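You operate a simulated robot arm through the tools that you are given. There is no shell and no other tool.

You are at the controls of a simulated two-armed robot. One attempt, no reset.

TASK
Tap the brass hex fitting home in the upright hose stub.
Fine: stand the stub in the grey socket block, use the brown mallet and put it back, then stand the stub in the white socket block. Set down upright: upright hose stub.

The check looks at the end state, three seconds after you hand in, the way a careful person would. Anything else that was tipped, shoved, dropped, spilled or broken makes it a failure.

THE ROBOT
Two 7-joint arms with two-finger parallel grippers on one trunk that stands fixed in place. Base frame: the origin is at the foot of the trunk, x ahead of it, y to its left, z up. Readings come in m, rad, newtons and seconds.
The left shoulder is at [0.05, 0.165, 1.255], the right one opposite. With the tool pointing down near the work surface each hand reaches from about 0.1 to 0.68 m from the base axis, measured 20 degrees to its own side. Payload 3.91 kg a hand.
Tool frame (each hand has its own): the origin (TCP) lies between the finger pads and is the grasp point; the fingertips stand 0.03 m ahead of it; z points along the fingers, y is the line along which they close. Largest opening 0.11 m; finger width 0.02, thickness 0.01; the body of the gripper, 0.048 by 0.112 m, starts 0.055 m behind the TCP.
Orientation is told as [roll, pitch, yaw] about the base's x, y, z axes, in that order, counted from this pose: with the fingers straight down and closing along the base's y, the tool's x points along the base's -x, its y along +y and its z along -z.

THE INTERFACE
- The arms move only by the tool send_rows. It takes "left_rows", "right_rows" or both (then of equal length, played together; a hand with none holds still); each is text: rows parted by semicolons, each of 7 numbers parted by spaces: the shift along the base's x, y, z in units of 25 mm (1.0 is 25 mm), then the turn, a rotation vector about the base's x, y, z in units of 8 degrees (1.0 is 8 degrees), then the opening in per cent of the stroke, from 0 (shut) to 100 (fully open). In form: tx ty tz ax ay az jaw; .... A call has 1 to 20 rows; each row shifts and turns the commanded pose from where the row before left it. A call with a number of a shift or a turn outside -1 to 1 is refused whole. Each row takes 0.2 s and may step no farther than 0.05 m and 0.15 rad from the row before; otherwise, or with a gripper value out of range, the whole call is refused. Where a pose cannot be reached the arm comes as near as it can. A force on the tool above 40 N (or 10 N above the force at the start of the call, whichever is more), or a blocked arm, ends the call early, and 0.2 s more pass. The fingers move at their own pace (about 0.045 m/s each) and stop on an object; they squeeze with about 43 N. The grip force told is the motor's: it shows also when the fingers shut on nothing. Time passes only in rows, and 0.2 s behind the last, so rows that do not move let the fingers close. The reply holds the time, the measured pose of the TCP, the force on the tool along the base axes, the opening and the grip force, in the units named above and with some noise, with the torque about the TCP (base axes, N m) and any sound that the robot's microphone picked up.
- Cameras (640 x 400 px; columns grow to the right, rows downward): "scene" is now at [0.1106, -0.033, 1.4271]; the picture's right is [-0.35, -0.94, 0.00], its down [-0.52, 0.19, -0.83] and it looks along [0.78, -0.29, -0.55] (base axes); focal length 335 px, centre (320, 200). "left" rides on the left gripper at [0.073, -0.017, -0.103] in its tool frame; the picture's right is [0.23, 0.97, 0.00], its down [-0.76, 0.18, -0.62] and it looks along [-0.61, 0.14, 0.78] (tool axes); focal length 222 px, centre (320, 200). "right" rides on the right gripper at [0.073, 0.017, -0.103] in its tool frame; the picture's right is [-0.23, 0.97, 0.00], its down [-0.76, -0.18, -0.62] and it looks along [-0.61, -0.14, 0.78] (tool axes); focal length 222 px, centre (320, 200). There is no depth. A picture from a camera that has moved, and an enlarged one, comes with that camera's place and axes in the base frame and with its lens.
- get_image(camera): a new picture of that camera. The clock stands still meanwhile.
- slide_trunk(by): slides the trunk up (or, below 0, down) by that many m; the arms and the scene camera ride with it, the base frame stays. It gives what a move gives, with no picture.
- aim_head(pan, tilt): turns the head with the scene camera to pan (to the left, within 1.396 rad either way) and tilt (down, from -0.506 to 1.204), counted from straight ahead of the robot. It gives what a move gives.
- zoom(camera, box): a new picture of the part [left, top, right, bottom] of that camera's present view, enlarged. The clock stands still meanwhile.
- sign_off(): hands the job in; it is judged then, once.

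Nothing tells you positions but the pictures and the camera data. Unless the task says otherwise, let go and move clear before handing in.

The tools are called after "Emit:" by a JSON object that holds its "name" and its "arguments". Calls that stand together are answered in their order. send_rows: Moves the arms, as the interface text tells. Its arguments: {"type":"object","properties":{"left_rows":{"type":"string"},"right_rows":{"type":"string"}},"required":[]} The other tools are called the same way: slide_trunk (by) slides the trunk up or down; aim_head (pan, tilt) turns the head that bears the scene camera; get_image (camera) takes a picture; zoom (camera, box) takes an enlarged picture of a part of a camera's view; sign_off () hands the job in.

At the start:

```text
time_s: 0.0
left_tool_pos: [0.4167, 0.0037, 1.2629]
left_orientation: [-0.002, 0.0, 0.001]
left_force: [0.0, 0.9, -0.1]
left_torque: [-0.01, -0.01, 0.02]
left_opening: 0.1101
left_gripper_force: 0.0
right_tool_pos: [0.4139, -0.3421, 1.2293]
right_orientation: [-0.003, 0.001, -0.002]
right_force: [-0.4, -0.1, -0.9]
right_torque: [-0.02, -0.01, -0.02]
right_opening: 0.11
right_gripper_force: 0.1
trunk travel left (down, up): [-0.475, 0.028]
head pan, tilt: [-0.358, 0.585]
```

scene: 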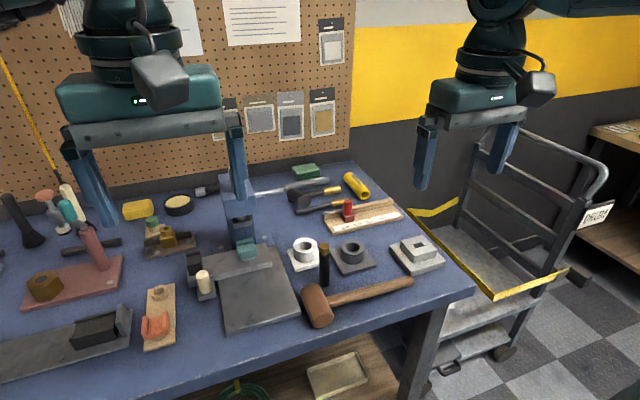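
right: 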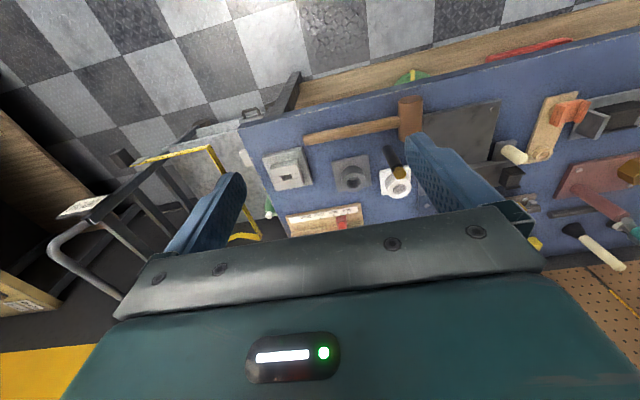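
left: 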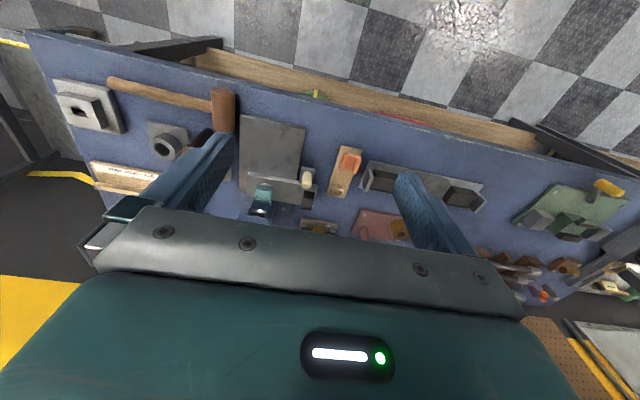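

I see a workbench with a mallet, a white socket block, a dark grey socket block, a pale block with a square socket, and a dark upright stub near the mallet. I'll look closer before moving anything.

Emit:
{"name": "zoom", "arguments": {"camera": "scene", "box": [260, 200, 480, 340]}}

Emit:
{"name": "zoom", "arguments": {"camera": "right", "box": [240, 80, 460, 220]}}

Emit:
{"name": "zoom", "arguments": {"camera": "scene", "box": [0, 160, 320, 360]}}

```text
2.86 times, centred on (370, 270) of scene
camera zoom: at [0.1106, -0.033, 1.4271], right [-0.35, -0.94, 0.0], down [-0.52, 0.19, -0.83], along [0.78, -0.29, -0.55], focal length 956 px, centre (177, 0)
```

zoom: 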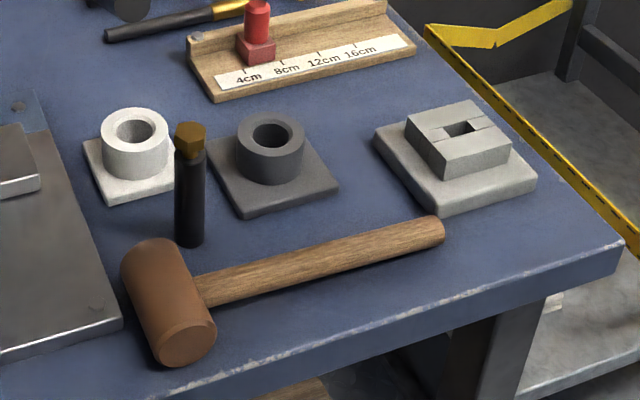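

```text
2.86 times, centred on (350, 150) of right
camera zoom: at [0.3418, -0.3256, 1.334], right [0.23, 0.97, 0.0], down [0.76, -0.18, 0.62], along [0.61, -0.14, -0.78], focal length 635 px, centre (234, 343)
```

zoom: 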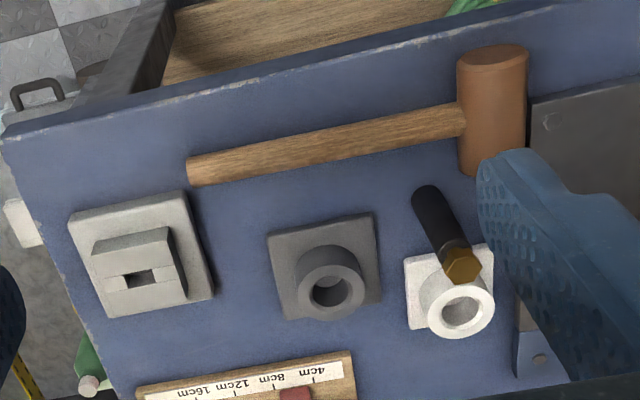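

```text
2.00 times, centred on (160, 260) of scene
camera zoom: at [0.1106, -0.033, 1.4271], right [-0.35, -0.94, 0.0], down [-0.52, 0.19, -0.83], along [0.78, -0.29, -0.55], focal length 670 px, centre (640, 80)
```

zoom: 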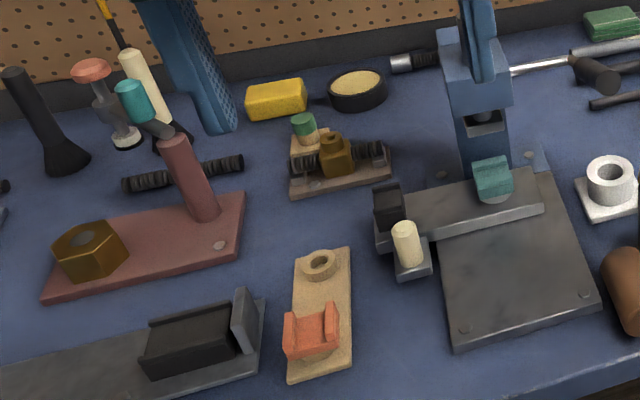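

The stub with the brass hex stands at about (0.60, -0.225). The mallet lies along y at x≈0.52, and the grey and white sockets are at about (0.647, -0.316) and (0.685, -0.212), on a bench near z≈0.86. I'll move the left arm out of the way first, then lower the trunk for better reach.

Emit:
{"name": "send_rows", "arguments": {"left_rows": "-0.5 1 0.5 0 0 0 50; -0.5 1 0.5 0 0 0 20; -0.5 1 0.5 0 0 0 0; -0.5 1 0.5 0 0 0 0; 0 1 0 0 0 0 0; 0 1 0 0 0 0 0; 0 1 0 0 0 0 0; 0 1 0 0 0 0 0"}}

Emit:
{"name": "get_image", "arguments": {"camera": "scene"}}

```text
time_s: 1.8
left_tool_pos: [0.368, 0.2052, 1.3135]
left_orientation: [-0.002, -0.001, -0.002]
left_force: [-0.1, -0.1, -0.3]
left_torque: [0.0, -0.01, 0.0]
left_opening: 0.0
left_gripper_force: 37.7
right_tool_pos: [0.4151, -0.3416, 1.229]
right_orientation: [-0.001, -0.002, -0.002]
right_force: [-0.5, 0.1, -0.7]
right_torque: [0.0, -0.02, 0.02]
right_opening: 0.11
right_gripper_force: 0.0
trunk travel left (down, up): [-0.475, 0.028]
head pan, tilt: [-0.358, 0.585]
```

```text
taken
camera scene: at [0.1103, -0.0323, 1.4272], right [-0.35, -0.94, 0.0], down [-0.52, 0.19, -0.83], along [0.78, -0.29, -0.55], focal length 335 px, centre (320, 200)
```

scene: 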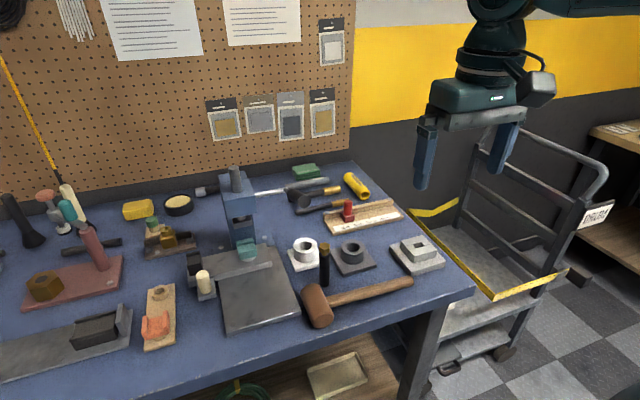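

The view is clear now: the press is to the left of the stub and its post is well behind. I'll lower the trunk and look again from both cameras.

Emit:
{"name": "slide_trunk", "arguments": {"by": -0.12}}

Emit:
{"name": "get_image", "arguments": {"camera": "right"}}

Emit:
{"name": "zoom", "arguments": {"camera": "scene", "box": [250, 130, 450, 255]}}

```text
time_s: 3.3
left_tool_pos: [0.3682, 0.2063, 1.1933]
left_orientation: [-0.002, 0.0, 0.002]
left_force: [-0.1, 0.0, -0.3]
left_torque: [-0.04, 0.01, 0.01]
left_opening: 0.0
left_gripper_force: 37.6
right_tool_pos: [0.4149, -0.3425, 1.1096]
right_orientation: [-0.001, -0.002, 0.0]
right_force: [-0.5, 0.0, 0.3]
right_torque: [0.01, -0.01, -0.01]
right_opening: 0.11
right_gripper_force: 0.0
trunk travel left (down, up): [-0.355, 0.148]
head pan, tilt: [-0.358, 0.585]
```

```text
taken
camera right: at [0.3417, -0.3256, 1.2141], right [0.23, 0.97, 0.0], down [0.76, -0.18, 0.62], along [0.61, -0.14, -0.78], focal length 222 px, centre (320, 200)
```

right: 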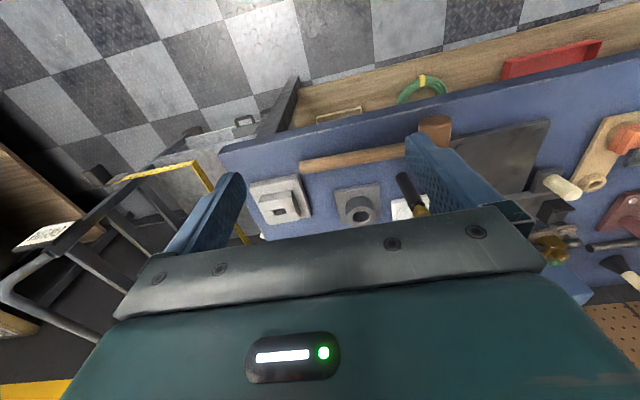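

```text
3.20 times, centred on (350, 192) of scene
camera zoom: at [0.1105, -0.0329, 1.3072], right [-0.35, -0.94, 0.0], down [-0.52, 0.19, -0.83], along [0.78, -0.29, -0.55], focal length 1071 px, centre (224, 224)
```

zoom: 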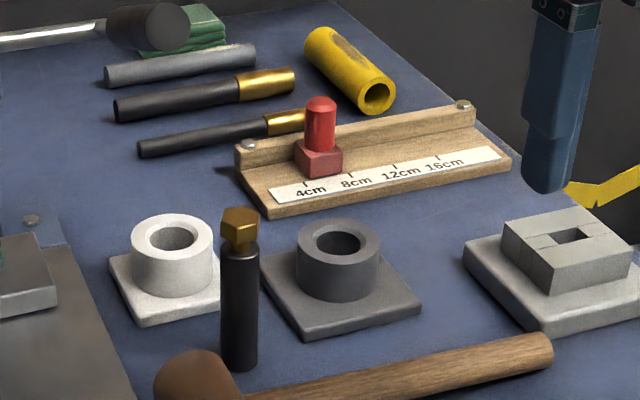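

The hose stub stands about 0.087 m tall, with its rim near z≈0.937 and the hex top near 0.962. I'll tilt the right gripper about 30° forward for reach and bring it above the stub with the fingers open.

Emit:
{"name": "send_rows", "arguments": {"right_rows": "0.9 0.575 -0.35 0 -0.47 0 100; 0.9 0.575 -0.35 0 -0.47 0 100; 0.9 0.575 -0.35 0 -0.47 0 100; 0.9 0.575 -0.35 0 -0.47 0 100; 0.9 0.575 -0.35 0 -0.47 0 100; 0.9 0.575 -0.35 0 -0.47 0 100; 0.9 0.575 -0.35 0 -0.47 0 100; 0.9 0.575 -0.35 0 -0.46 0 100; 0 0 0 0 0 0 100"}}

Emit:
{"name": "get_image", "arguments": {"camera": "right"}}

Emit:
{"name": "get_image", "arguments": {"camera": "scene"}}

```text
time_s: 5.1
left_tool_pos: [0.366, 0.2051, 1.1934]
left_orientation: [0.0, 0.0, 0.002]
left_force: [0.5, 0.3, -0.3]
left_torque: [-0.04, 0.0, 0.01]
left_opening: 0.0002
left_gripper_force: 37.3
right_tool_pos: [0.5822, -0.2345, 1.0449]
right_orientation: [-0.008, -0.498, 0.006]
right_force: [-12.9, -7.9, 5.2]
right_torque: [0.63, -0.71, 0.75]
right_opening: 0.1098
right_gripper_force: 0.1
trunk travel left (down, up): [-0.355, 0.148]
head pan, tilt: [-0.358, 0.585]
stopped in row 8 (right hand): the force on the tool passed its limit at 62 N (the readings are from after the stop); the commanded pose is now the measured one
```

```text
taken
camera right: at [0.4693, -0.2182, 1.1025], right [0.2, 0.97, 0.1], down [0.37, -0.17, 0.91], along [0.91, -0.14, -0.4], focal length 222 px, centre (320, 200)
```

right: 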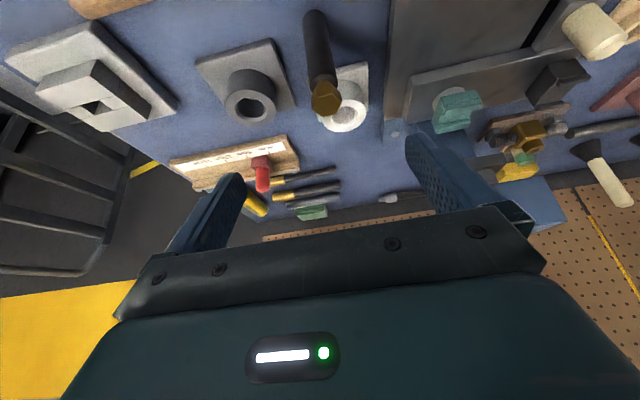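

```text
taken
camera scene: at [0.109, -0.0336, 1.3074], right [-0.35, -0.94, 0.0], down [-0.52, 0.19, -0.83], along [0.78, -0.29, -0.55], focal length 335 px, centre (320, 200)
```

scene: 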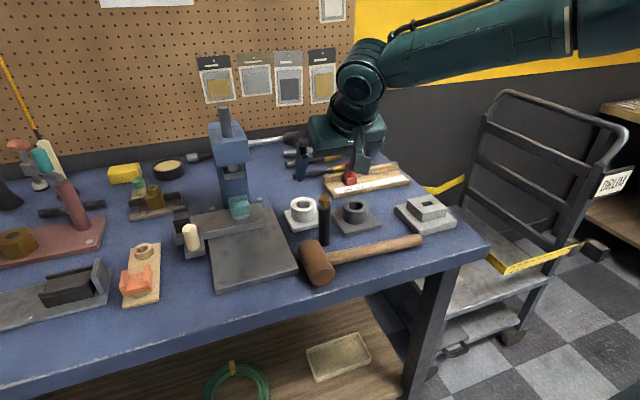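

The move stopped on a contact at about (0.58, -0.235, 1.045). I need to find out what was touched before I move again.

Emit:
{"name": "zoom", "arguments": {"camera": "right", "box": [360, 60, 600, 260]}}

Emit:
{"name": "zoom", "arguments": {"camera": "scene", "box": [180, 80, 420, 230]}}

Emit:
{"name": "get_image", "arguments": {"camera": "left"}}

```text
2.00 times, centred on (480, 160) of right
camera zoom: at [0.4693, -0.2182, 1.1025], right [0.2, 0.97, 0.1], down [0.37, -0.17, 0.91], along [0.91, -0.14, -0.4], focal length 444 px, centre (0, 280)
```

zoom: 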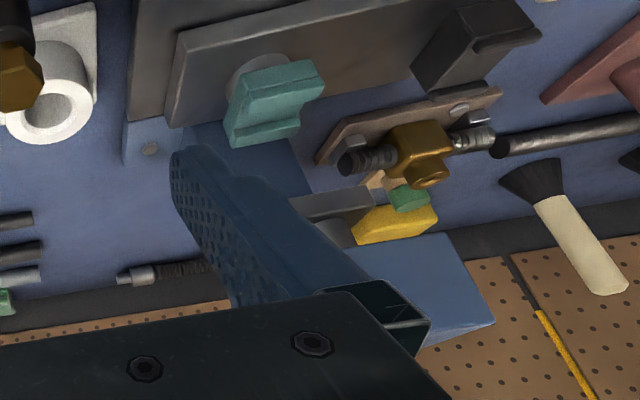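

```text
2.67 times, centred on (300, 155) of scene
camera zoom: at [0.109, -0.0336, 1.3074], right [-0.35, -0.94, 0.0], down [-0.52, 0.19, -0.83], along [0.78, -0.29, -0.55], focal length 893 px, centre (373, 320)
```

zoom: 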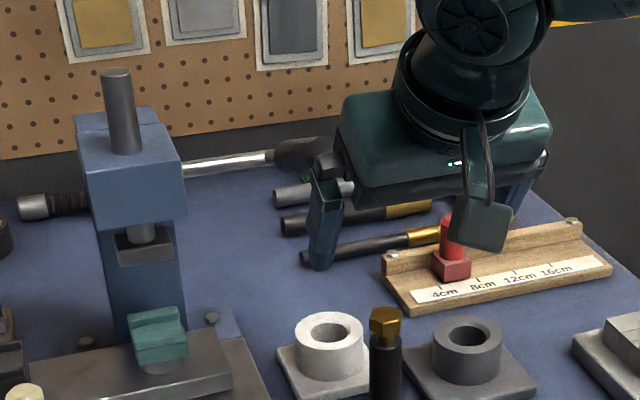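

```text
taken
camera left: at [0.2942, 0.1862, 1.2974], right [-0.23, 0.97, 0.0], down [0.76, 0.18, 0.62], along [0.61, 0.14, -0.78], focal length 222 px, centre (320, 200)
```

left: 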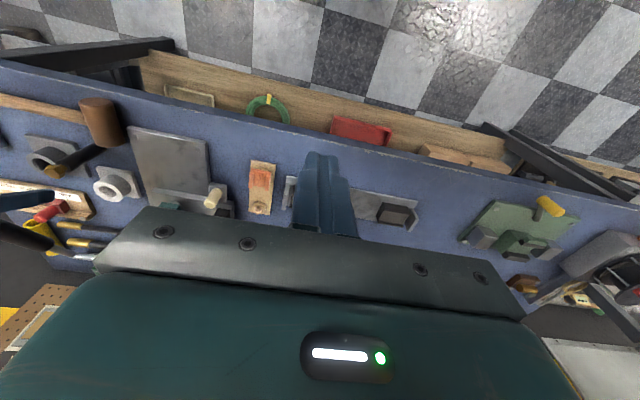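

The stop was probably the gripper body touching the arbor press lever, whose black grip ends near (0.57–0.62, -0.19, 1.09). I'll back out along the same path and check whether the lever moved.

Emit:
{"name": "send_rows", "arguments": {"right_rows": "-0.9 -0.575 0.35 0 0 0 100; -0.9 -0.575 0.35 0 0 0 100; -0.9 -0.575 0 0 0 0 100; -0.9 -0.575 0 0 0 0 100"}}

Emit:
{"name": "get_image", "arguments": {"camera": "scene"}}

Emit:
{"name": "zoom", "arguments": {"camera": "scene", "box": [180, 80, 380, 205]}}

Emit:
{"name": "zoom", "arguments": {"camera": "scene", "box": [250, 130, 450, 255]}}

```text
time_s: 6.1
left_tool_pos: [0.3675, 0.2052, 1.1937]
left_orientation: [-0.001, 0.0, 0.002]
left_force: [0.4, -0.1, -0.3]
left_torque: [-0.02, -0.01, -0.01]
left_opening: 0.0
left_gripper_force: 37.7
right_tool_pos: [0.4951, -0.2916, 1.0593]
right_orientation: [-0.004, -0.497, 0.003]
right_force: [0.3, -0.1, 0.6]
right_torque: [0.0, 0.0, -0.01]
right_opening: 0.1101
right_gripper_force: 0.0
trunk travel left (down, up): [-0.355, 0.148]
head pan, tilt: [-0.358, 0.585]
```

```text
taken
camera scene: at [0.1104, -0.0332, 1.3072], right [-0.35, -0.94, 0.0], down [-0.52, 0.19, -0.83], along [0.78, -0.29, -0.55], focal length 335 px, centre (320, 200)
```

scene: 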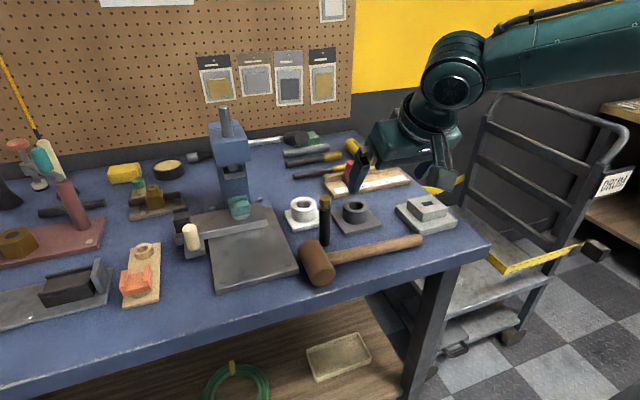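

```text
3.20 times, centred on (280, 142) of scene
camera zoom: at [0.1104, -0.0332, 1.3072], right [-0.35, -0.94, 0.0], down [-0.52, 0.19, -0.83], along [0.78, -0.29, -0.55], focal length 1071 px, centre (448, 384)
```

zoom: 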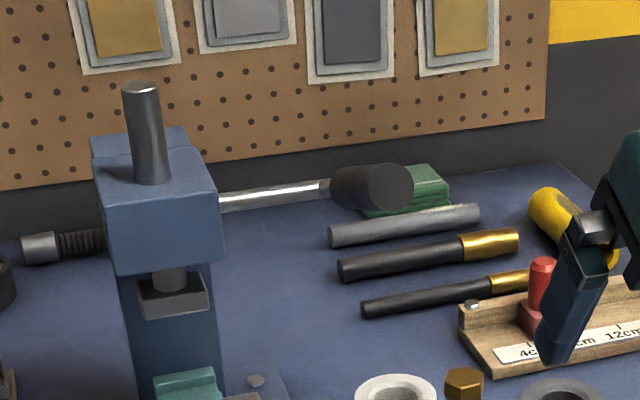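

```text
3.20 times, centred on (350, 192) of scene
camera zoom: at [0.1104, -0.0332, 1.3072], right [-0.35, -0.94, 0.0], down [-0.52, 0.19, -0.83], along [0.78, -0.29, -0.55], focal length 1071 px, centre (224, 224)
```

zoom: 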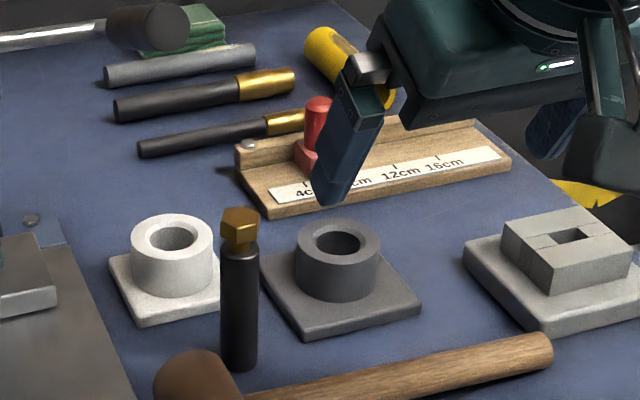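

The lever looks unmoved, since it sits in the same pixels as before the contact. I'll turn the left wrist toward this area for a second viewpoint so I can place the lever accurately.

Emit:
{"name": "send_rows", "arguments": {"left_rows": "0 0 0 0 0 -1 0; 0 0 0 0 0 -1 0; 0 0 0 0 0 -1 0; 0 0 0 0 0 -1 0; 0 0 0 0 0 -1 0; 0 0 0 0 0 -1 0"}}

Emit:
{"name": "get_image", "arguments": {"camera": "left"}}

Emit:
{"name": "get_image", "arguments": {"camera": "right"}}

```text
time_s: 7.5
left_tool_pos: [0.3697, 0.2045, 1.1949]
left_orientation: [0.001, 0.002, -0.837]
left_force: [0.1, -0.5, -0.2]
left_torque: [0.02, 0.01, 0.02]
left_opening: 0.0
left_gripper_force: 37.6
right_tool_pos: [0.4944, -0.2915, 1.0591]
right_orientation: [-0.005, -0.497, 0.003]
right_force: [-1.0, -0.6, 1.4]
right_torque: [-0.02, 0.0, -0.01]
right_opening: 0.1101
right_gripper_force: 0.0
trunk travel left (down, up): [-0.355, 0.148]
head pan, tilt: [-0.358, 0.585]
```

```text
taken
camera left: at [0.3074, 0.2462, 1.2977], right [0.57, 0.82, 0.0], down [0.64, -0.45, 0.62], along [0.51, -0.36, -0.78], focal length 222 px, centre (320, 200)
```

left: 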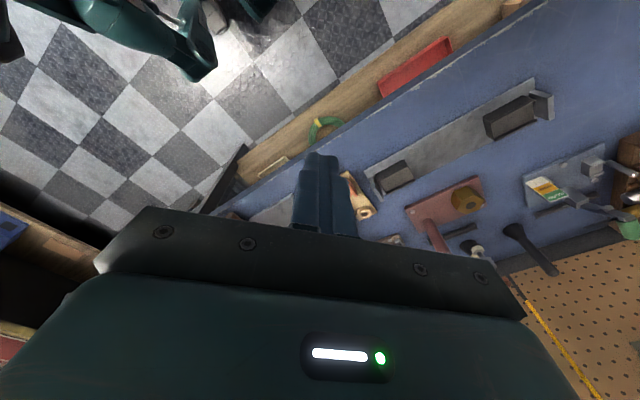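

```text
taken
camera right: at [0.3812, -0.274, 1.1174], right [0.2, 0.97, 0.1], down [0.37, -0.17, 0.91], along [0.91, -0.14, -0.4], focal length 222 px, centre (320, 200)
```

right: 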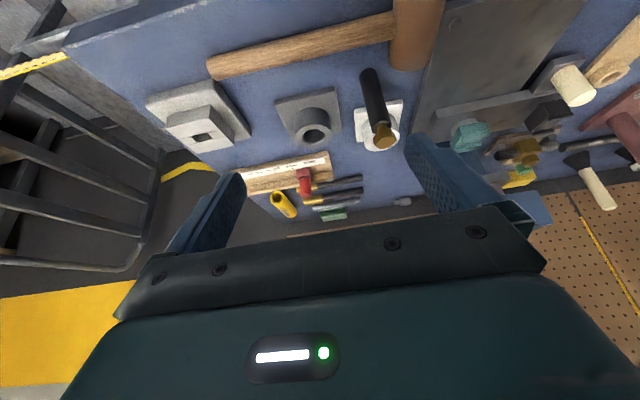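

The left camera is blocked by its own gripper, so I'll use the scene camera at a second trunk height instead. That lets me triangulate the lever, sockets, stub and mallet precisely.

Emit:
{"name": "slide_trunk", "arguments": {"by": 0.14}}

Emit:
{"name": "zoom", "arguments": {"camera": "scene", "box": [200, 145, 360, 245]}}

Emit:
{"name": "zoom", "arguments": {"camera": "scene", "box": [270, 210, 430, 310]}}

Emit:
{"name": "zoom", "arguments": {"camera": "scene", "box": [290, 260, 450, 360]}}

```text
time_s: 9.2
left_tool_pos: [0.3688, 0.205, 1.3331]
left_orientation: [-0.001, 0.001, -0.835]
left_force: [1.1, -0.1, 0.1]
left_torque: [0.01, 0.01, 0.03]
left_opening: 0.0002
left_gripper_force: 37.2
right_tool_pos: [0.4946, -0.2912, 1.1993]
right_orientation: [-0.004, -0.498, 0.004]
right_force: [-0.1, -0.7, 0.1]
right_torque: [0.0, 0.03, 0.02]
right_opening: 0.1098
right_gripper_force: 0.0
trunk travel left (down, up): [-0.495, 0.008]
head pan, tilt: [-0.358, 0.585]
```

```text
4.00 times, centred on (280, 195) of scene
camera zoom: at [0.1108, -0.033, 1.4471], right [-0.35, -0.94, 0.0], down [-0.52, 0.19, -0.83], along [0.78, -0.29, -0.55], focal length 1339 px, centre (480, 220)
```

zoom: 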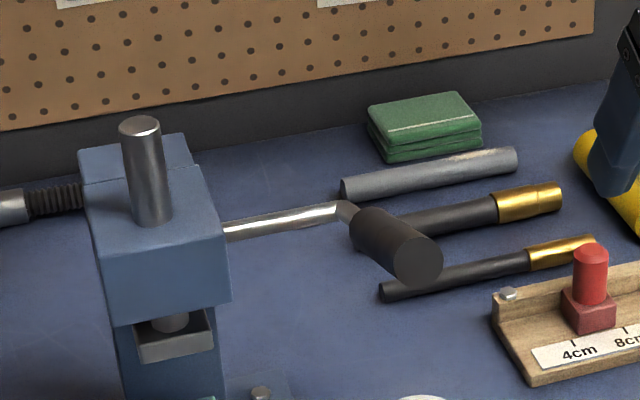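

```text
4.00 times, centred on (350, 260) of scene
camera zoom: at [0.1108, -0.033, 1.4471], right [-0.35, -0.94, 0.0], down [-0.52, 0.19, -0.83], along [0.78, -0.29, -0.55], focal length 1339 px, centre (200, -40)
```

zoom: 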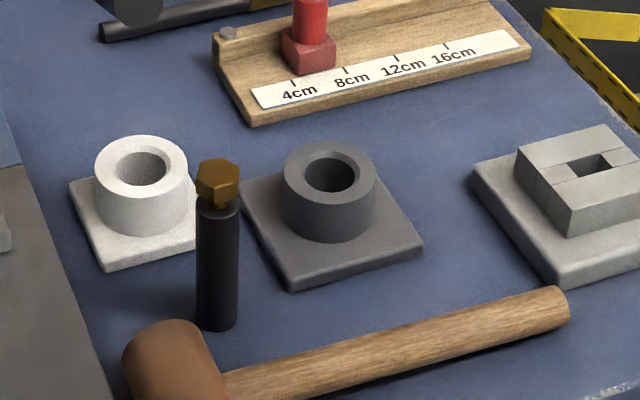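

```text
4.00 times, centred on (370, 310) of scene
camera zoom: at [0.1108, -0.033, 1.4471], right [-0.35, -0.94, 0.0], down [-0.52, 0.19, -0.83], along [0.78, -0.29, -0.55], focal length 1339 px, centre (120, -240)
```

zoom: 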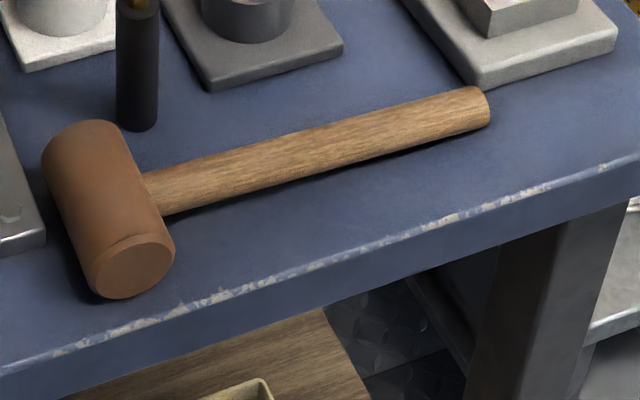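

The views triangulate well:
- **Bench:** top at z≈0.855.
- **Stub:** centred at (0.598, -0.2255), 24 mm in diameter, rim at z≈0.943.
- **Grey hole:** (0.642, -0.3155), about 29 mm wide, top at z≈0.897.
- **White hole:** (0.686, -0.2105).
- **Lever grip:** overhead at x 0.585–0.70, y≈-0.18, z 1.04–1.10.

I'll lower the trunk and bring the right hand in from the right side, yawed 45° and tilted 45°, so it stays clear of the lever.

Emit:
{"name": "slide_trunk", "arguments": {"by": -0.14}}

Emit:
{"name": "send_rows", "arguments": {"right_rows": "-0.3 -0.3 0 0 0 0.9375 100; -0.3 -0.3 0 0 0 0.9375 100; 0 -0.3 0 0 0 0.9375 100; 0 0 0 0 0 0.9375 70; 0 0 0 0 0 0.9375 60; 0 0 0 0 0 0.9375 60; 0 0 0 0.73 -0.73 0 60; 0 0 0 0.73 -0.73 0 60; 0 0 0 0 0 0 60"}}

Emit:
{"name": "get_image", "arguments": {"camera": "right"}}

Emit:
{"name": "get_image", "arguments": {"camera": "scene"}}

```text
time_s: 10.8
left_tool_pos: [0.3692, 0.2045, 1.1944]
left_orientation: [0.0, -0.002, -0.836]
left_force: [-0.2, -0.3, 0.6]
left_torque: [0.03, -0.04, -0.01]
left_opening: 0.0
left_gripper_force: 37.8
right_tool_pos: [0.4949, -0.2903, 1.0589]
right_orientation: [-0.004, -0.497, 0.004]
right_force: [0.0, -0.8, 0.6]
right_torque: [-0.02, 0.0, 0.03]
right_opening: 0.1099
right_gripper_force: 0.1
trunk travel left (down, up): [-0.355, 0.148]
head pan, tilt: [-0.358, 0.585]
```

```text
time_s: 12.8
left_tool_pos: [0.3689, 0.205, 1.1927]
left_orientation: [-0.001, 0.0, -0.837]
left_force: [-0.8, 0.5, -0.6]
left_torque: [0.0, 0.02, 0.01]
left_opening: 0.0
left_gripper_force: 37.8
right_tool_pos: [0.4791, -0.3136, 1.0591]
right_orientation: [-0.01, -0.785, 0.789]
right_force: [0.5, 0.7, -0.5]
right_torque: [0.01, 0.02, 0.01]
right_opening: 0.0661
right_gripper_force: 0.1
trunk travel left (down, up): [-0.355, 0.148]
head pan, tilt: [-0.358, 0.585]
```

```text
taken
camera right: at [0.3788, -0.3894, 1.0827], right [-0.58, 0.8, 0.16], down [0.19, -0.05, 0.98], along [0.8, 0.59, -0.12], focal length 222 px, centre (320, 200)
```

right: 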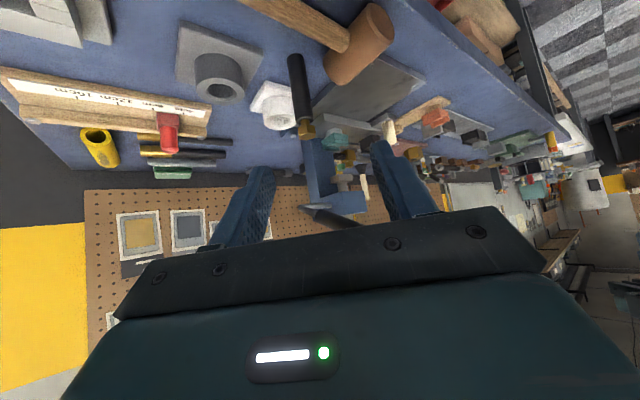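

```text
taken
camera scene: at [0.1106, -0.0328, 1.3071], right [-0.35, -0.94, 0.0], down [-0.52, 0.19, -0.83], along [0.78, -0.29, -0.55], focal length 335 px, centre (320, 200)
```

scene: 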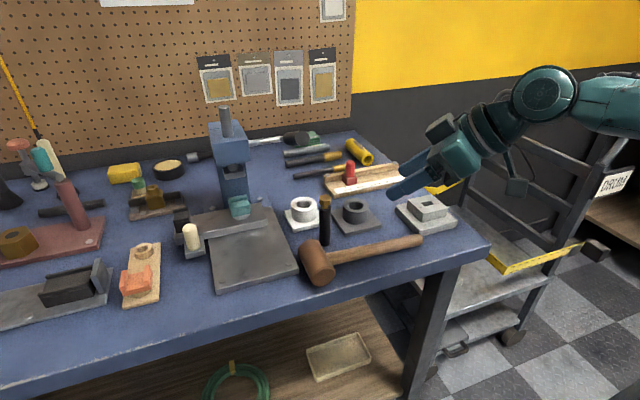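

The orientation is good and the stub lines up between the fingers. Next I'll move to a pre-grasp point about 9 cm back along the tool axis.

Emit:
{"name": "send_rows", "arguments": {"right_rows": "0.74 0.43 -0.695 0 0 0 60; 0.74 0.43 -0.695 0 0 0 60; 0.74 0.43 -0.695 0 0 0 60; 0.74 0.43 -0.695 0 0 0 60; 0 0 0 0 0 0 60"}}

Emit:
{"name": "get_image", "arguments": {"camera": "right"}}

Emit:
{"name": "zoom", "arguments": {"camera": "scene", "box": [240, 110, 480, 260]}}

```text
time_s: 14.0
left_tool_pos: [0.3693, 0.2048, 1.1942]
left_orientation: [0.0, 0.0, -0.835]
left_force: [0.7, -0.2, -1.1]
left_torque: [-0.03, 0.0, 0.0]
left_opening: 0.0
left_gripper_force: 37.3
right_tool_pos: [0.553, -0.2695, 0.9882]
right_orientation: [-0.009, -0.787, 0.791]
right_force: [0.0, 0.6, -1.3]
right_torque: [-0.02, 0.01, -0.02]
right_opening: 0.0659
right_gripper_force: 0.0
trunk travel left (down, up): [-0.355, 0.148]
head pan, tilt: [-0.358, 0.585]
```

```text
taken
camera right: at [0.452, -0.3456, 1.0124], right [-0.58, 0.8, 0.16], down [0.19, -0.05, 0.98], along [0.8, 0.59, -0.12], focal length 222 px, centre (320, 200)
```

right: 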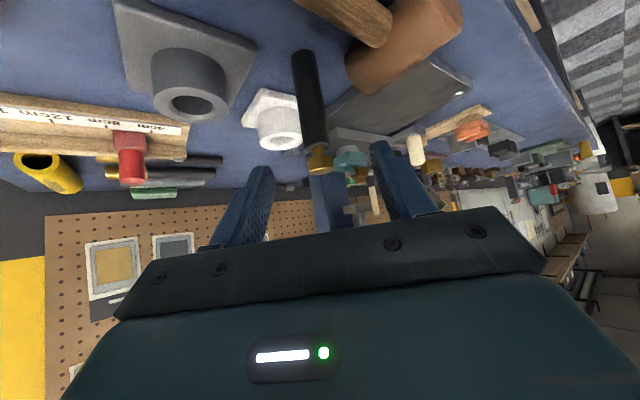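

```text
2.67 times, centred on (360, 185) of scene
camera zoom: at [0.1105, -0.0329, 1.3071], right [-0.35, -0.94, 0.0], down [-0.52, 0.19, -0.83], along [0.78, -0.29, -0.55], focal length 893 px, centre (213, 240)
```

zoom: 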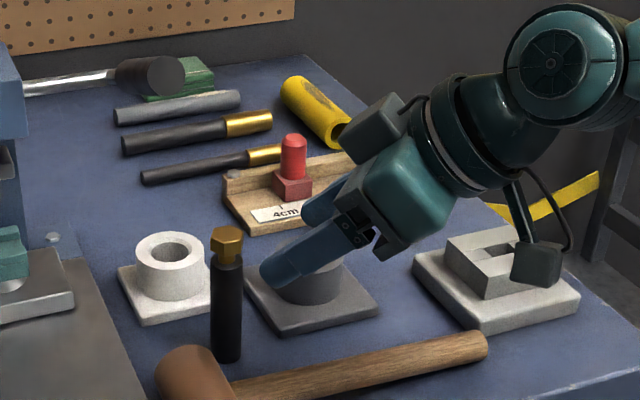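

Emit:
{"name": "zoom", "arguments": {"camera": "right", "box": [240, 30, 400, 210]}}

```text
2.22 times, centred on (320, 120) of right
camera zoom: at [0.452, -0.3456, 1.0124], right [-0.58, 0.8, 0.16], down [0.19, -0.05, 0.98], along [0.8, 0.59, -0.12], focal length 494 px, centre (320, 378)
```

zoom: 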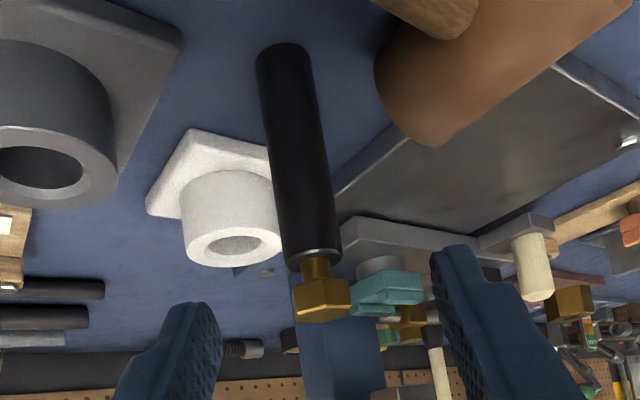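

The right-camera check agrees with the earlier estimates: stub at (0.6005, -0.227), grey hole at (0.640, -0.315), white hole at (0.686, -0.2107). I'll advance along the tool axis to straddle the stub, then look before closing.

Emit:
{"name": "send_rows", "arguments": {"right_rows": "0.475 0.425 -0.622 0 0 0 60; 0.475 0.425 -0.622 0 0 0 60; 0.475 0.425 -0.622 0 0 0 60; 0.475 0.425 -0.622 0 0 0 60; 0 0 0 0 0 0 60"}}

Emit:
{"name": "zoom", "arguments": {"camera": "right", "box": [200, 60, 440, 210]}}

Emit:
{"name": "zoom", "arguments": {"camera": "scene", "box": [240, 130, 440, 255]}}

```text
time_s: 15.2
left_tool_pos: [0.369, 0.2043, 1.1939]
left_orientation: [0.0, 0.0, -0.837]
left_force: [-0.1, 0.7, -0.2]
left_torque: [-0.02, -0.01, -0.02]
left_opening: 0.0
left_gripper_force: 37.5
right_tool_pos: [0.6018, -0.2281, 0.9245]
right_orientation: [-0.01, -0.788, 0.79]
right_force: [0.9, 0.0, 0.3]
right_torque: [-0.01, -0.01, -0.02]
right_opening: 0.0657
right_gripper_force: 0.2
trunk travel left (down, up): [-0.355, 0.148]
head pan, tilt: [-0.358, 0.585]
```

```text
2.67 times, centred on (320, 135) of right
camera zoom: at [0.5016, -0.3039, 0.9489], right [-0.58, 0.8, 0.15], down [0.19, -0.05, 0.98], along [0.8, 0.59, -0.12], focal length 592 px, centre (320, 373)
```

zoom: 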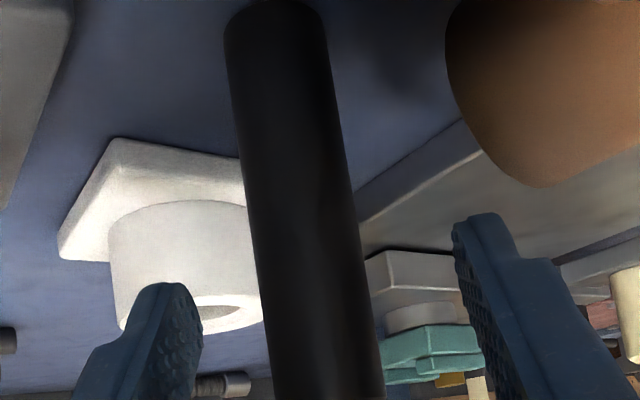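

```text
3.20 times, centred on (340, 192) of scene
camera zoom: at [0.1106, -0.033, 1.3071], right [-0.35, -0.94, 0.0], down [-0.52, 0.19, -0.83], along [0.78, -0.29, -0.55], focal length 1071 px, centre (256, 224)
```

zoom: 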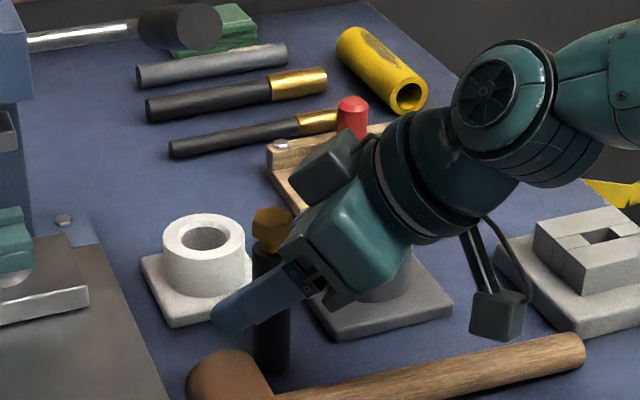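

The stub is centred between the fingers, so I'll close on it now.

Emit:
{"name": "send_rows", "arguments": {"right_rows": "0 0 0 0 0 0 20; 0 0 0 0 0 0 10; 0 0 0 0 0 0 5; 0 0 0 0 0 0 5; 0 0 0 0 0 0 5"}}

Emit:
{"name": "zoom", "arguments": {"camera": "scene", "box": [240, 130, 440, 255]}}

Emit:
{"name": "zoom", "arguments": {"camera": "right", "box": [200, 60, 440, 210]}}

```text
time_s: 16.4
left_tool_pos: [0.3691, 0.2041, 1.1941]
left_orientation: [0.0, 0.0, -0.836]
left_force: [0.1, 0.5, 0.2]
left_torque: [0.01, -0.01, -0.02]
left_opening: 0.0
left_gripper_force: 37.4
right_tool_pos: [0.602, -0.2282, 0.9254]
right_orientation: [-0.007, -0.789, 0.79]
right_force: [0.8, 0.1, 0.1]
right_torque: [0.04, -0.03, 0.0]
right_opening: 0.0232
right_gripper_force: 42.9
trunk travel left (down, up): [-0.355, 0.148]
head pan, tilt: [-0.358, 0.585]
```

```text
3.20 times, centred on (340, 192) of scene
camera zoom: at [0.1107, -0.0329, 1.3071], right [-0.35, -0.94, 0.0], down [-0.52, 0.19, -0.83], along [0.78, -0.29, -0.55], focal length 1071 px, centre (256, 224)
```

zoom: 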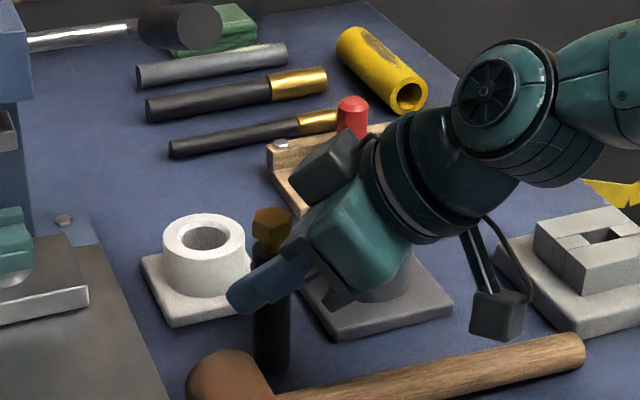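

```text
2.67 times, centred on (320, 135) of right
camera zoom: at [0.5014, -0.3038, 0.9491], right [-0.58, 0.8, 0.16], down [0.19, -0.05, 0.98], along [0.8, 0.59, -0.12], focal length 592 px, centre (320, 373)
```

zoom: 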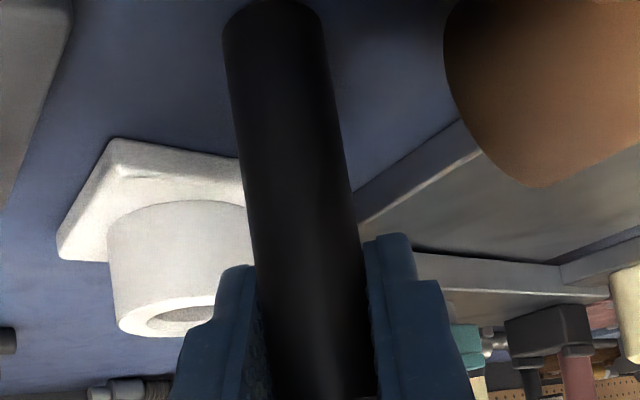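

The grip is firm at a 23 mm opening. I'll lift about 6 cm and carry the stub over the grey socket.

Emit:
{"name": "send_rows", "arguments": {"right_rows": "0 0 0.6 0 0 0 5; 0 0 0.6 0 0 0 5; 0 0 0.7 0 0 0 5; 0 -0.1 0.7 0 0 0 5; 0.2 -0.6 0 0 0 0 5; 0.32 -0.7 0 0 0 0 5; 0.33 -0.7 0 0 0 0 5; 0.33 -0.7 0 0 0 0 5; 0.33 -0.67 0 0 0 0 5; 0 0 0 0 0 0 5"}}

Emit:
{"name": "zoom", "arguments": {"camera": "scene", "box": [260, 110, 460, 235]}}

Emit:
{"name": "get_image", "arguments": {"camera": "right"}}

```text
time_s: 18.6
left_tool_pos: [0.3689, 0.2046, 1.1933]
left_orientation: [0.0, 0.0, -0.836]
left_force: [0.2, -1.0, 0.8]
left_torque: [-0.02, -0.03, 0.04]
left_opening: 0.0
left_gripper_force: 37.8
right_tool_pos: [0.639, -0.3141, 0.9925]
right_orientation: [-0.009, -0.787, 0.79]
right_force: [0.6, 0.3, -1.2]
right_torque: [0.0, -0.03, -0.03]
right_opening: 0.0236
right_gripper_force: 43.4
trunk travel left (down, up): [-0.355, 0.148]
head pan, tilt: [-0.358, 0.585]
```

```text
3.20 times, centred on (360, 172) of scene
camera zoom: at [0.1107, -0.033, 1.3071], right [-0.35, -0.94, 0.0], down [-0.52, 0.19, -0.83], along [0.78, -0.29, -0.55], focal length 1071 px, centre (192, 288)
```

zoom: 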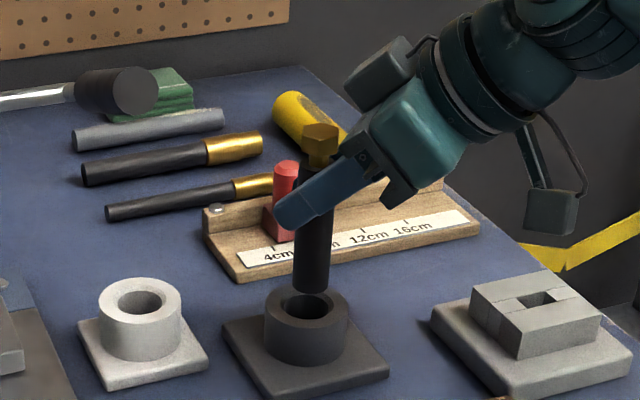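

```text
taken
camera right: at [0.538, -0.3906, 1.0155], right [-0.58, 0.8, 0.16], down [0.19, -0.05, 0.98], along [0.8, 0.59, -0.12], focal length 222 px, centre (320, 200)
```

right: 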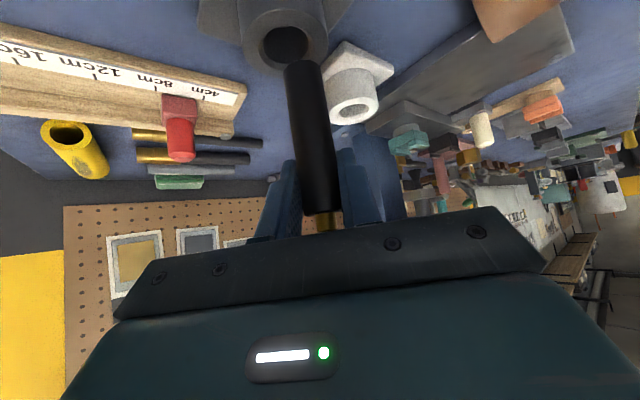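

Emit:
{"name": "zoom", "arguments": {"camera": "right", "box": [220, 0, 380, 100]}}

Emit:
{"name": "zoom", "arguments": {"camera": "scene", "box": [320, 150, 400, 200]}}

```text
4.00 times, centred on (300, 50) of right
camera zoom: at [0.538, -0.3906, 1.0155], right [-0.58, 0.8, 0.16], down [0.19, -0.05, 0.98], along [0.8, 0.59, -0.12], focal length 888 px, centre (400, 800)
```

zoom: 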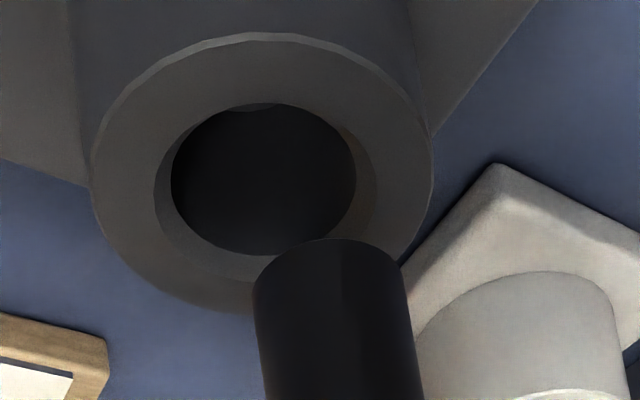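

```text
8.00 times, centred on (360, 175) of scene
camera zoom: at [0.1107, -0.033, 1.3071], right [-0.35, -0.94, 0.0], down [-0.52, 0.19, -0.83], along [0.78, -0.29, -0.55], focal length 2678 px, centre (0, 400)
```

zoom: 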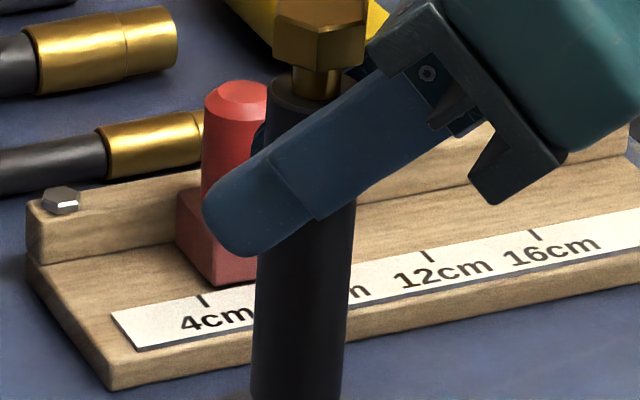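

Emit:
{"name": "zoom", "arguments": {"camera": "scene", "box": [316, 180, 396, 230]}}

```text
8.00 times, centred on (356, 205) of scene
camera zoom: at [0.1107, -0.033, 1.3071], right [-0.35, -0.94, 0.0], down [-0.52, 0.19, -0.83], along [0.78, -0.29, -0.55], focal length 2678 px, centre (32, 160)
```

zoom: 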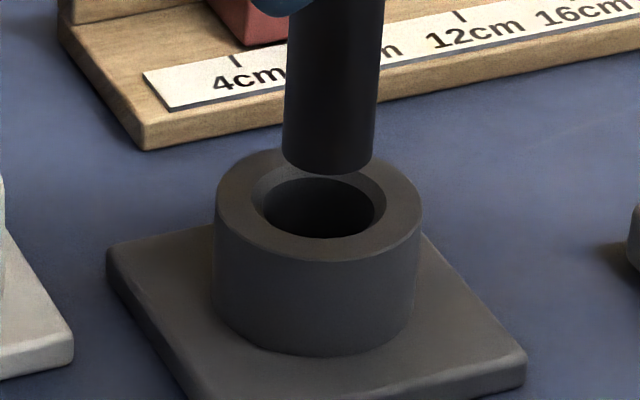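

Comparing the stub bottom with the hole from both cameras, the hole is about 9–10 mm further out in x and about 2 mm further in -y. I'll correct for that and check again.

Emit:
{"name": "send_rows", "arguments": {"right_rows": "0.38 -0.09 -0.2 0 0 0 5; 0 0 0 0 0 0 5"}}

Emit:
{"name": "zoom", "arguments": {"camera": "right", "box": [220, 0, 380, 100]}}

Emit:
{"name": "zoom", "arguments": {"camera": "scene", "box": [316, 180, 396, 230]}}

```text
time_s: 19.2
left_tool_pos: [0.3684, 0.2045, 1.1926]
left_orientation: [0.0, 0.0, -0.836]
left_force: [0.8, 0.2, 0.4]
left_torque: [-0.02, -0.01, -0.02]
left_opening: 0.0
left_gripper_force: 37.7
right_tool_pos: [0.648, -0.3166, 0.9884]
right_orientation: [-0.01, -0.786, 0.792]
right_force: [-0.4, -0.1, -1.2]
right_torque: [-0.02, -0.03, -0.02]
right_opening: 0.0236
right_gripper_force: 43.0
trunk travel left (down, up): [-0.355, 0.148]
head pan, tilt: [-0.358, 0.585]
```

```text
4.00 times, centred on (300, 50) of right
camera zoom: at [0.5473, -0.392, 1.011], right [-0.58, 0.8, 0.16], down [0.19, -0.05, 0.98], along [0.8, 0.59, -0.12], focal length 888 px, centre (400, 800)
```

zoom: 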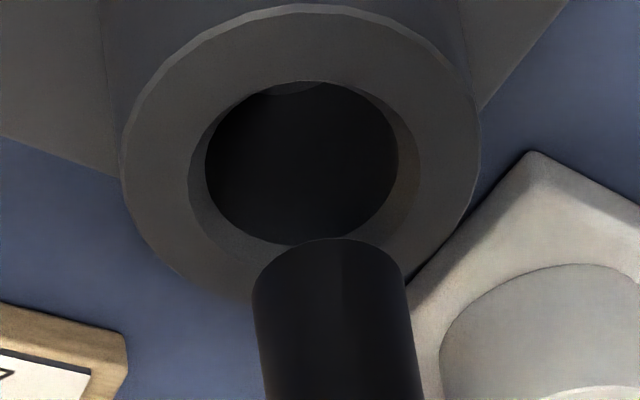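

```text
8.00 times, centred on (356, 205) of scene
camera zoom: at [0.1107, -0.033, 1.3071], right [-0.35, -0.94, 0.0], down [-0.52, 0.19, -0.83], along [0.78, -0.29, -0.55], focal length 2678 px, centre (32, 160)
```

zoom: 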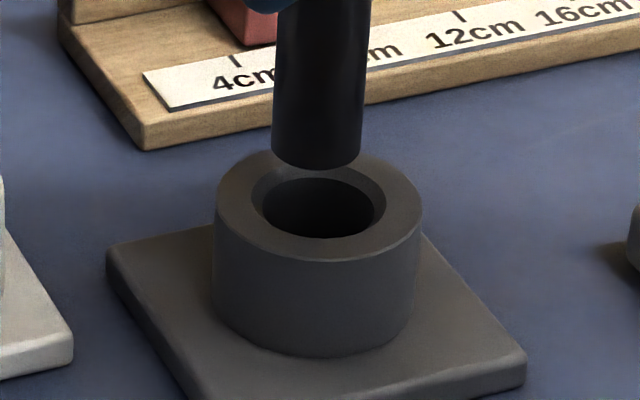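

The stub is now within about 2 mm of the hole axis. I'll nudge slightly in -y and descend slowly into the grey socket.

Emit:
{"name": "send_rows", "arguments": {"right_rows": "0 -0.08 -0.2 0 0 0 5; 0 0 -0.3 0 0 0 5; 0 0 -0.3 0 0 0 5; 0 0 -0.3 0 0 0 5; 0 0 -0.3 0 0 0 5; 0 0 0 0 0 0 5"}}

Emit:
{"name": "zoom", "arguments": {"camera": "scene", "box": [316, 160, 396, 210]}}

Emit:
{"name": "zoom", "arguments": {"camera": "right", "box": [220, 0, 380, 100]}}

```text
time_s: 20.6
left_tool_pos: [0.369, 0.2051, 1.1929]
left_orientation: [0.0, 0.0, -0.836]
left_force: [0.0, -0.8, 0.1]
left_torque: [-0.03, 0.03, -0.03]
left_opening: 0.0002
left_gripper_force: 37.7
right_tool_pos: [0.6394, -0.3149, 0.9703]
right_orientation: [-0.03, -0.796, 0.796]
right_force: [17.1, -4.9, 24.1]
right_torque: [-0.24, -1.18, -0.08]
right_opening: 0.0236
right_gripper_force: 42.5
right hand out of reach, approached as far as the arm can: row 2, 3, 4, 5
trunk travel left (down, up): [-0.355, 0.148]
head pan, tilt: [-0.358, 0.585]
```

```text
8.00 times, centred on (356, 185) of scene
camera zoom: at [0.1099, -0.0322, 1.3076], right [-0.35, -0.94, 0.0], down [-0.52, 0.19, -0.83], along [0.78, -0.29, -0.55], focal length 2678 px, centre (32, 320)
```

zoom: 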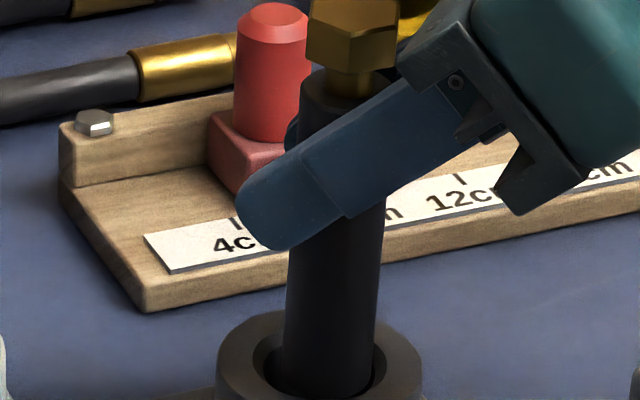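

```text
4.00 times, centred on (300, 50) of right
camera zoom: at [0.5375, -0.3913, 0.9919], right [-0.57, 0.81, 0.14], down [0.17, -0.05, 0.98], along [0.8, 0.59, -0.11], focal length 888 px, centre (400, 800)
```

zoom: 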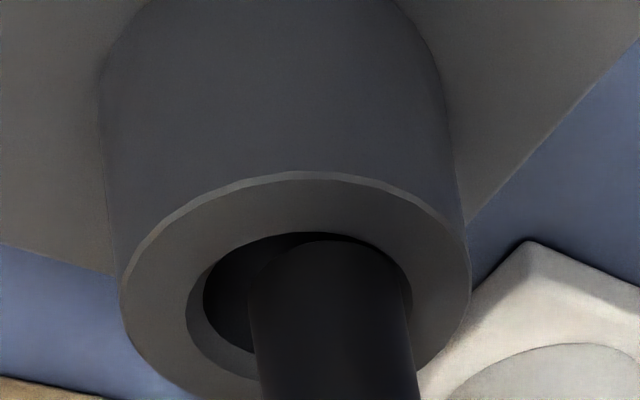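

The arm is at its reach limit in this pose, so it fell short and is pressing the stub against the near side of the hole. I'll lift straight out to relieve that, then check that the block hasn't shifted.

Emit:
{"name": "send_rows", "arguments": {"right_rows": "0 0 0.5 0 0 0 5; 0 0 0.5 0 0 0 5; 0 0 0.5 0 0 0 5; 0 0 0.5 0 0 0 5; 0 0 0 0 0 0 5"}}

Emit:
{"name": "zoom", "arguments": {"camera": "scene", "box": [316, 180, 396, 230]}}

Emit:
{"name": "get_image", "arguments": {"camera": "scene"}}

```text
time_s: 21.8
left_tool_pos: [0.3685, 0.2047, 1.1933]
left_orientation: [0.001, 0.003, -0.836]
left_force: [0.4, -0.1, 0.4]
left_torque: [-0.01, 0.01, 0.01]
left_opening: 0.0001
left_gripper_force: 37.6
right_tool_pos: [0.6346, -0.3173, 1.0118]
right_orientation: [-0.006, -0.786, 0.79]
right_force: [-0.4, 0.6, -1.0]
right_torque: [0.01, 0.01, 0.0]
right_opening: 0.0235
right_gripper_force: 43.5
trunk travel left (down, up): [-0.355, 0.148]
head pan, tilt: [-0.358, 0.585]
```

```text
8.00 times, centred on (356, 205) of scene
camera zoom: at [0.1108, -0.033, 1.3071], right [-0.35, -0.94, 0.0], down [-0.52, 0.19, -0.83], along [0.78, -0.29, -0.55], focal length 2678 px, centre (32, 160)
```

zoom: 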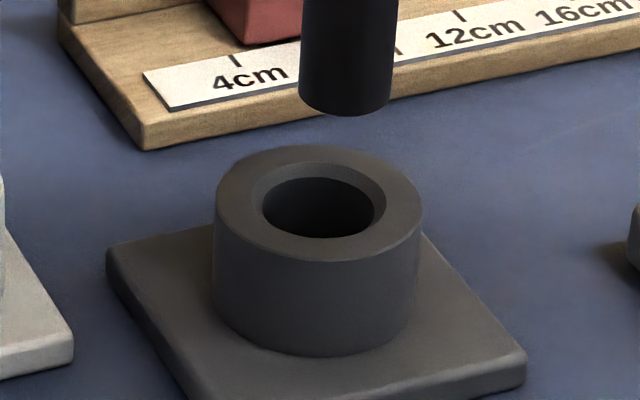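

```text
taken
camera scene: at [0.1108, -0.033, 1.3071], right [-0.35, -0.94, 0.0], down [-0.52, 0.19, -0.83], along [0.78, -0.29, -0.55], focal length 335 px, centre (320, 200)
```

scene: 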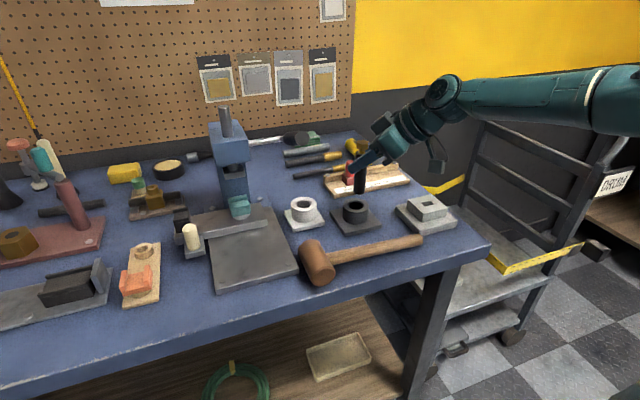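

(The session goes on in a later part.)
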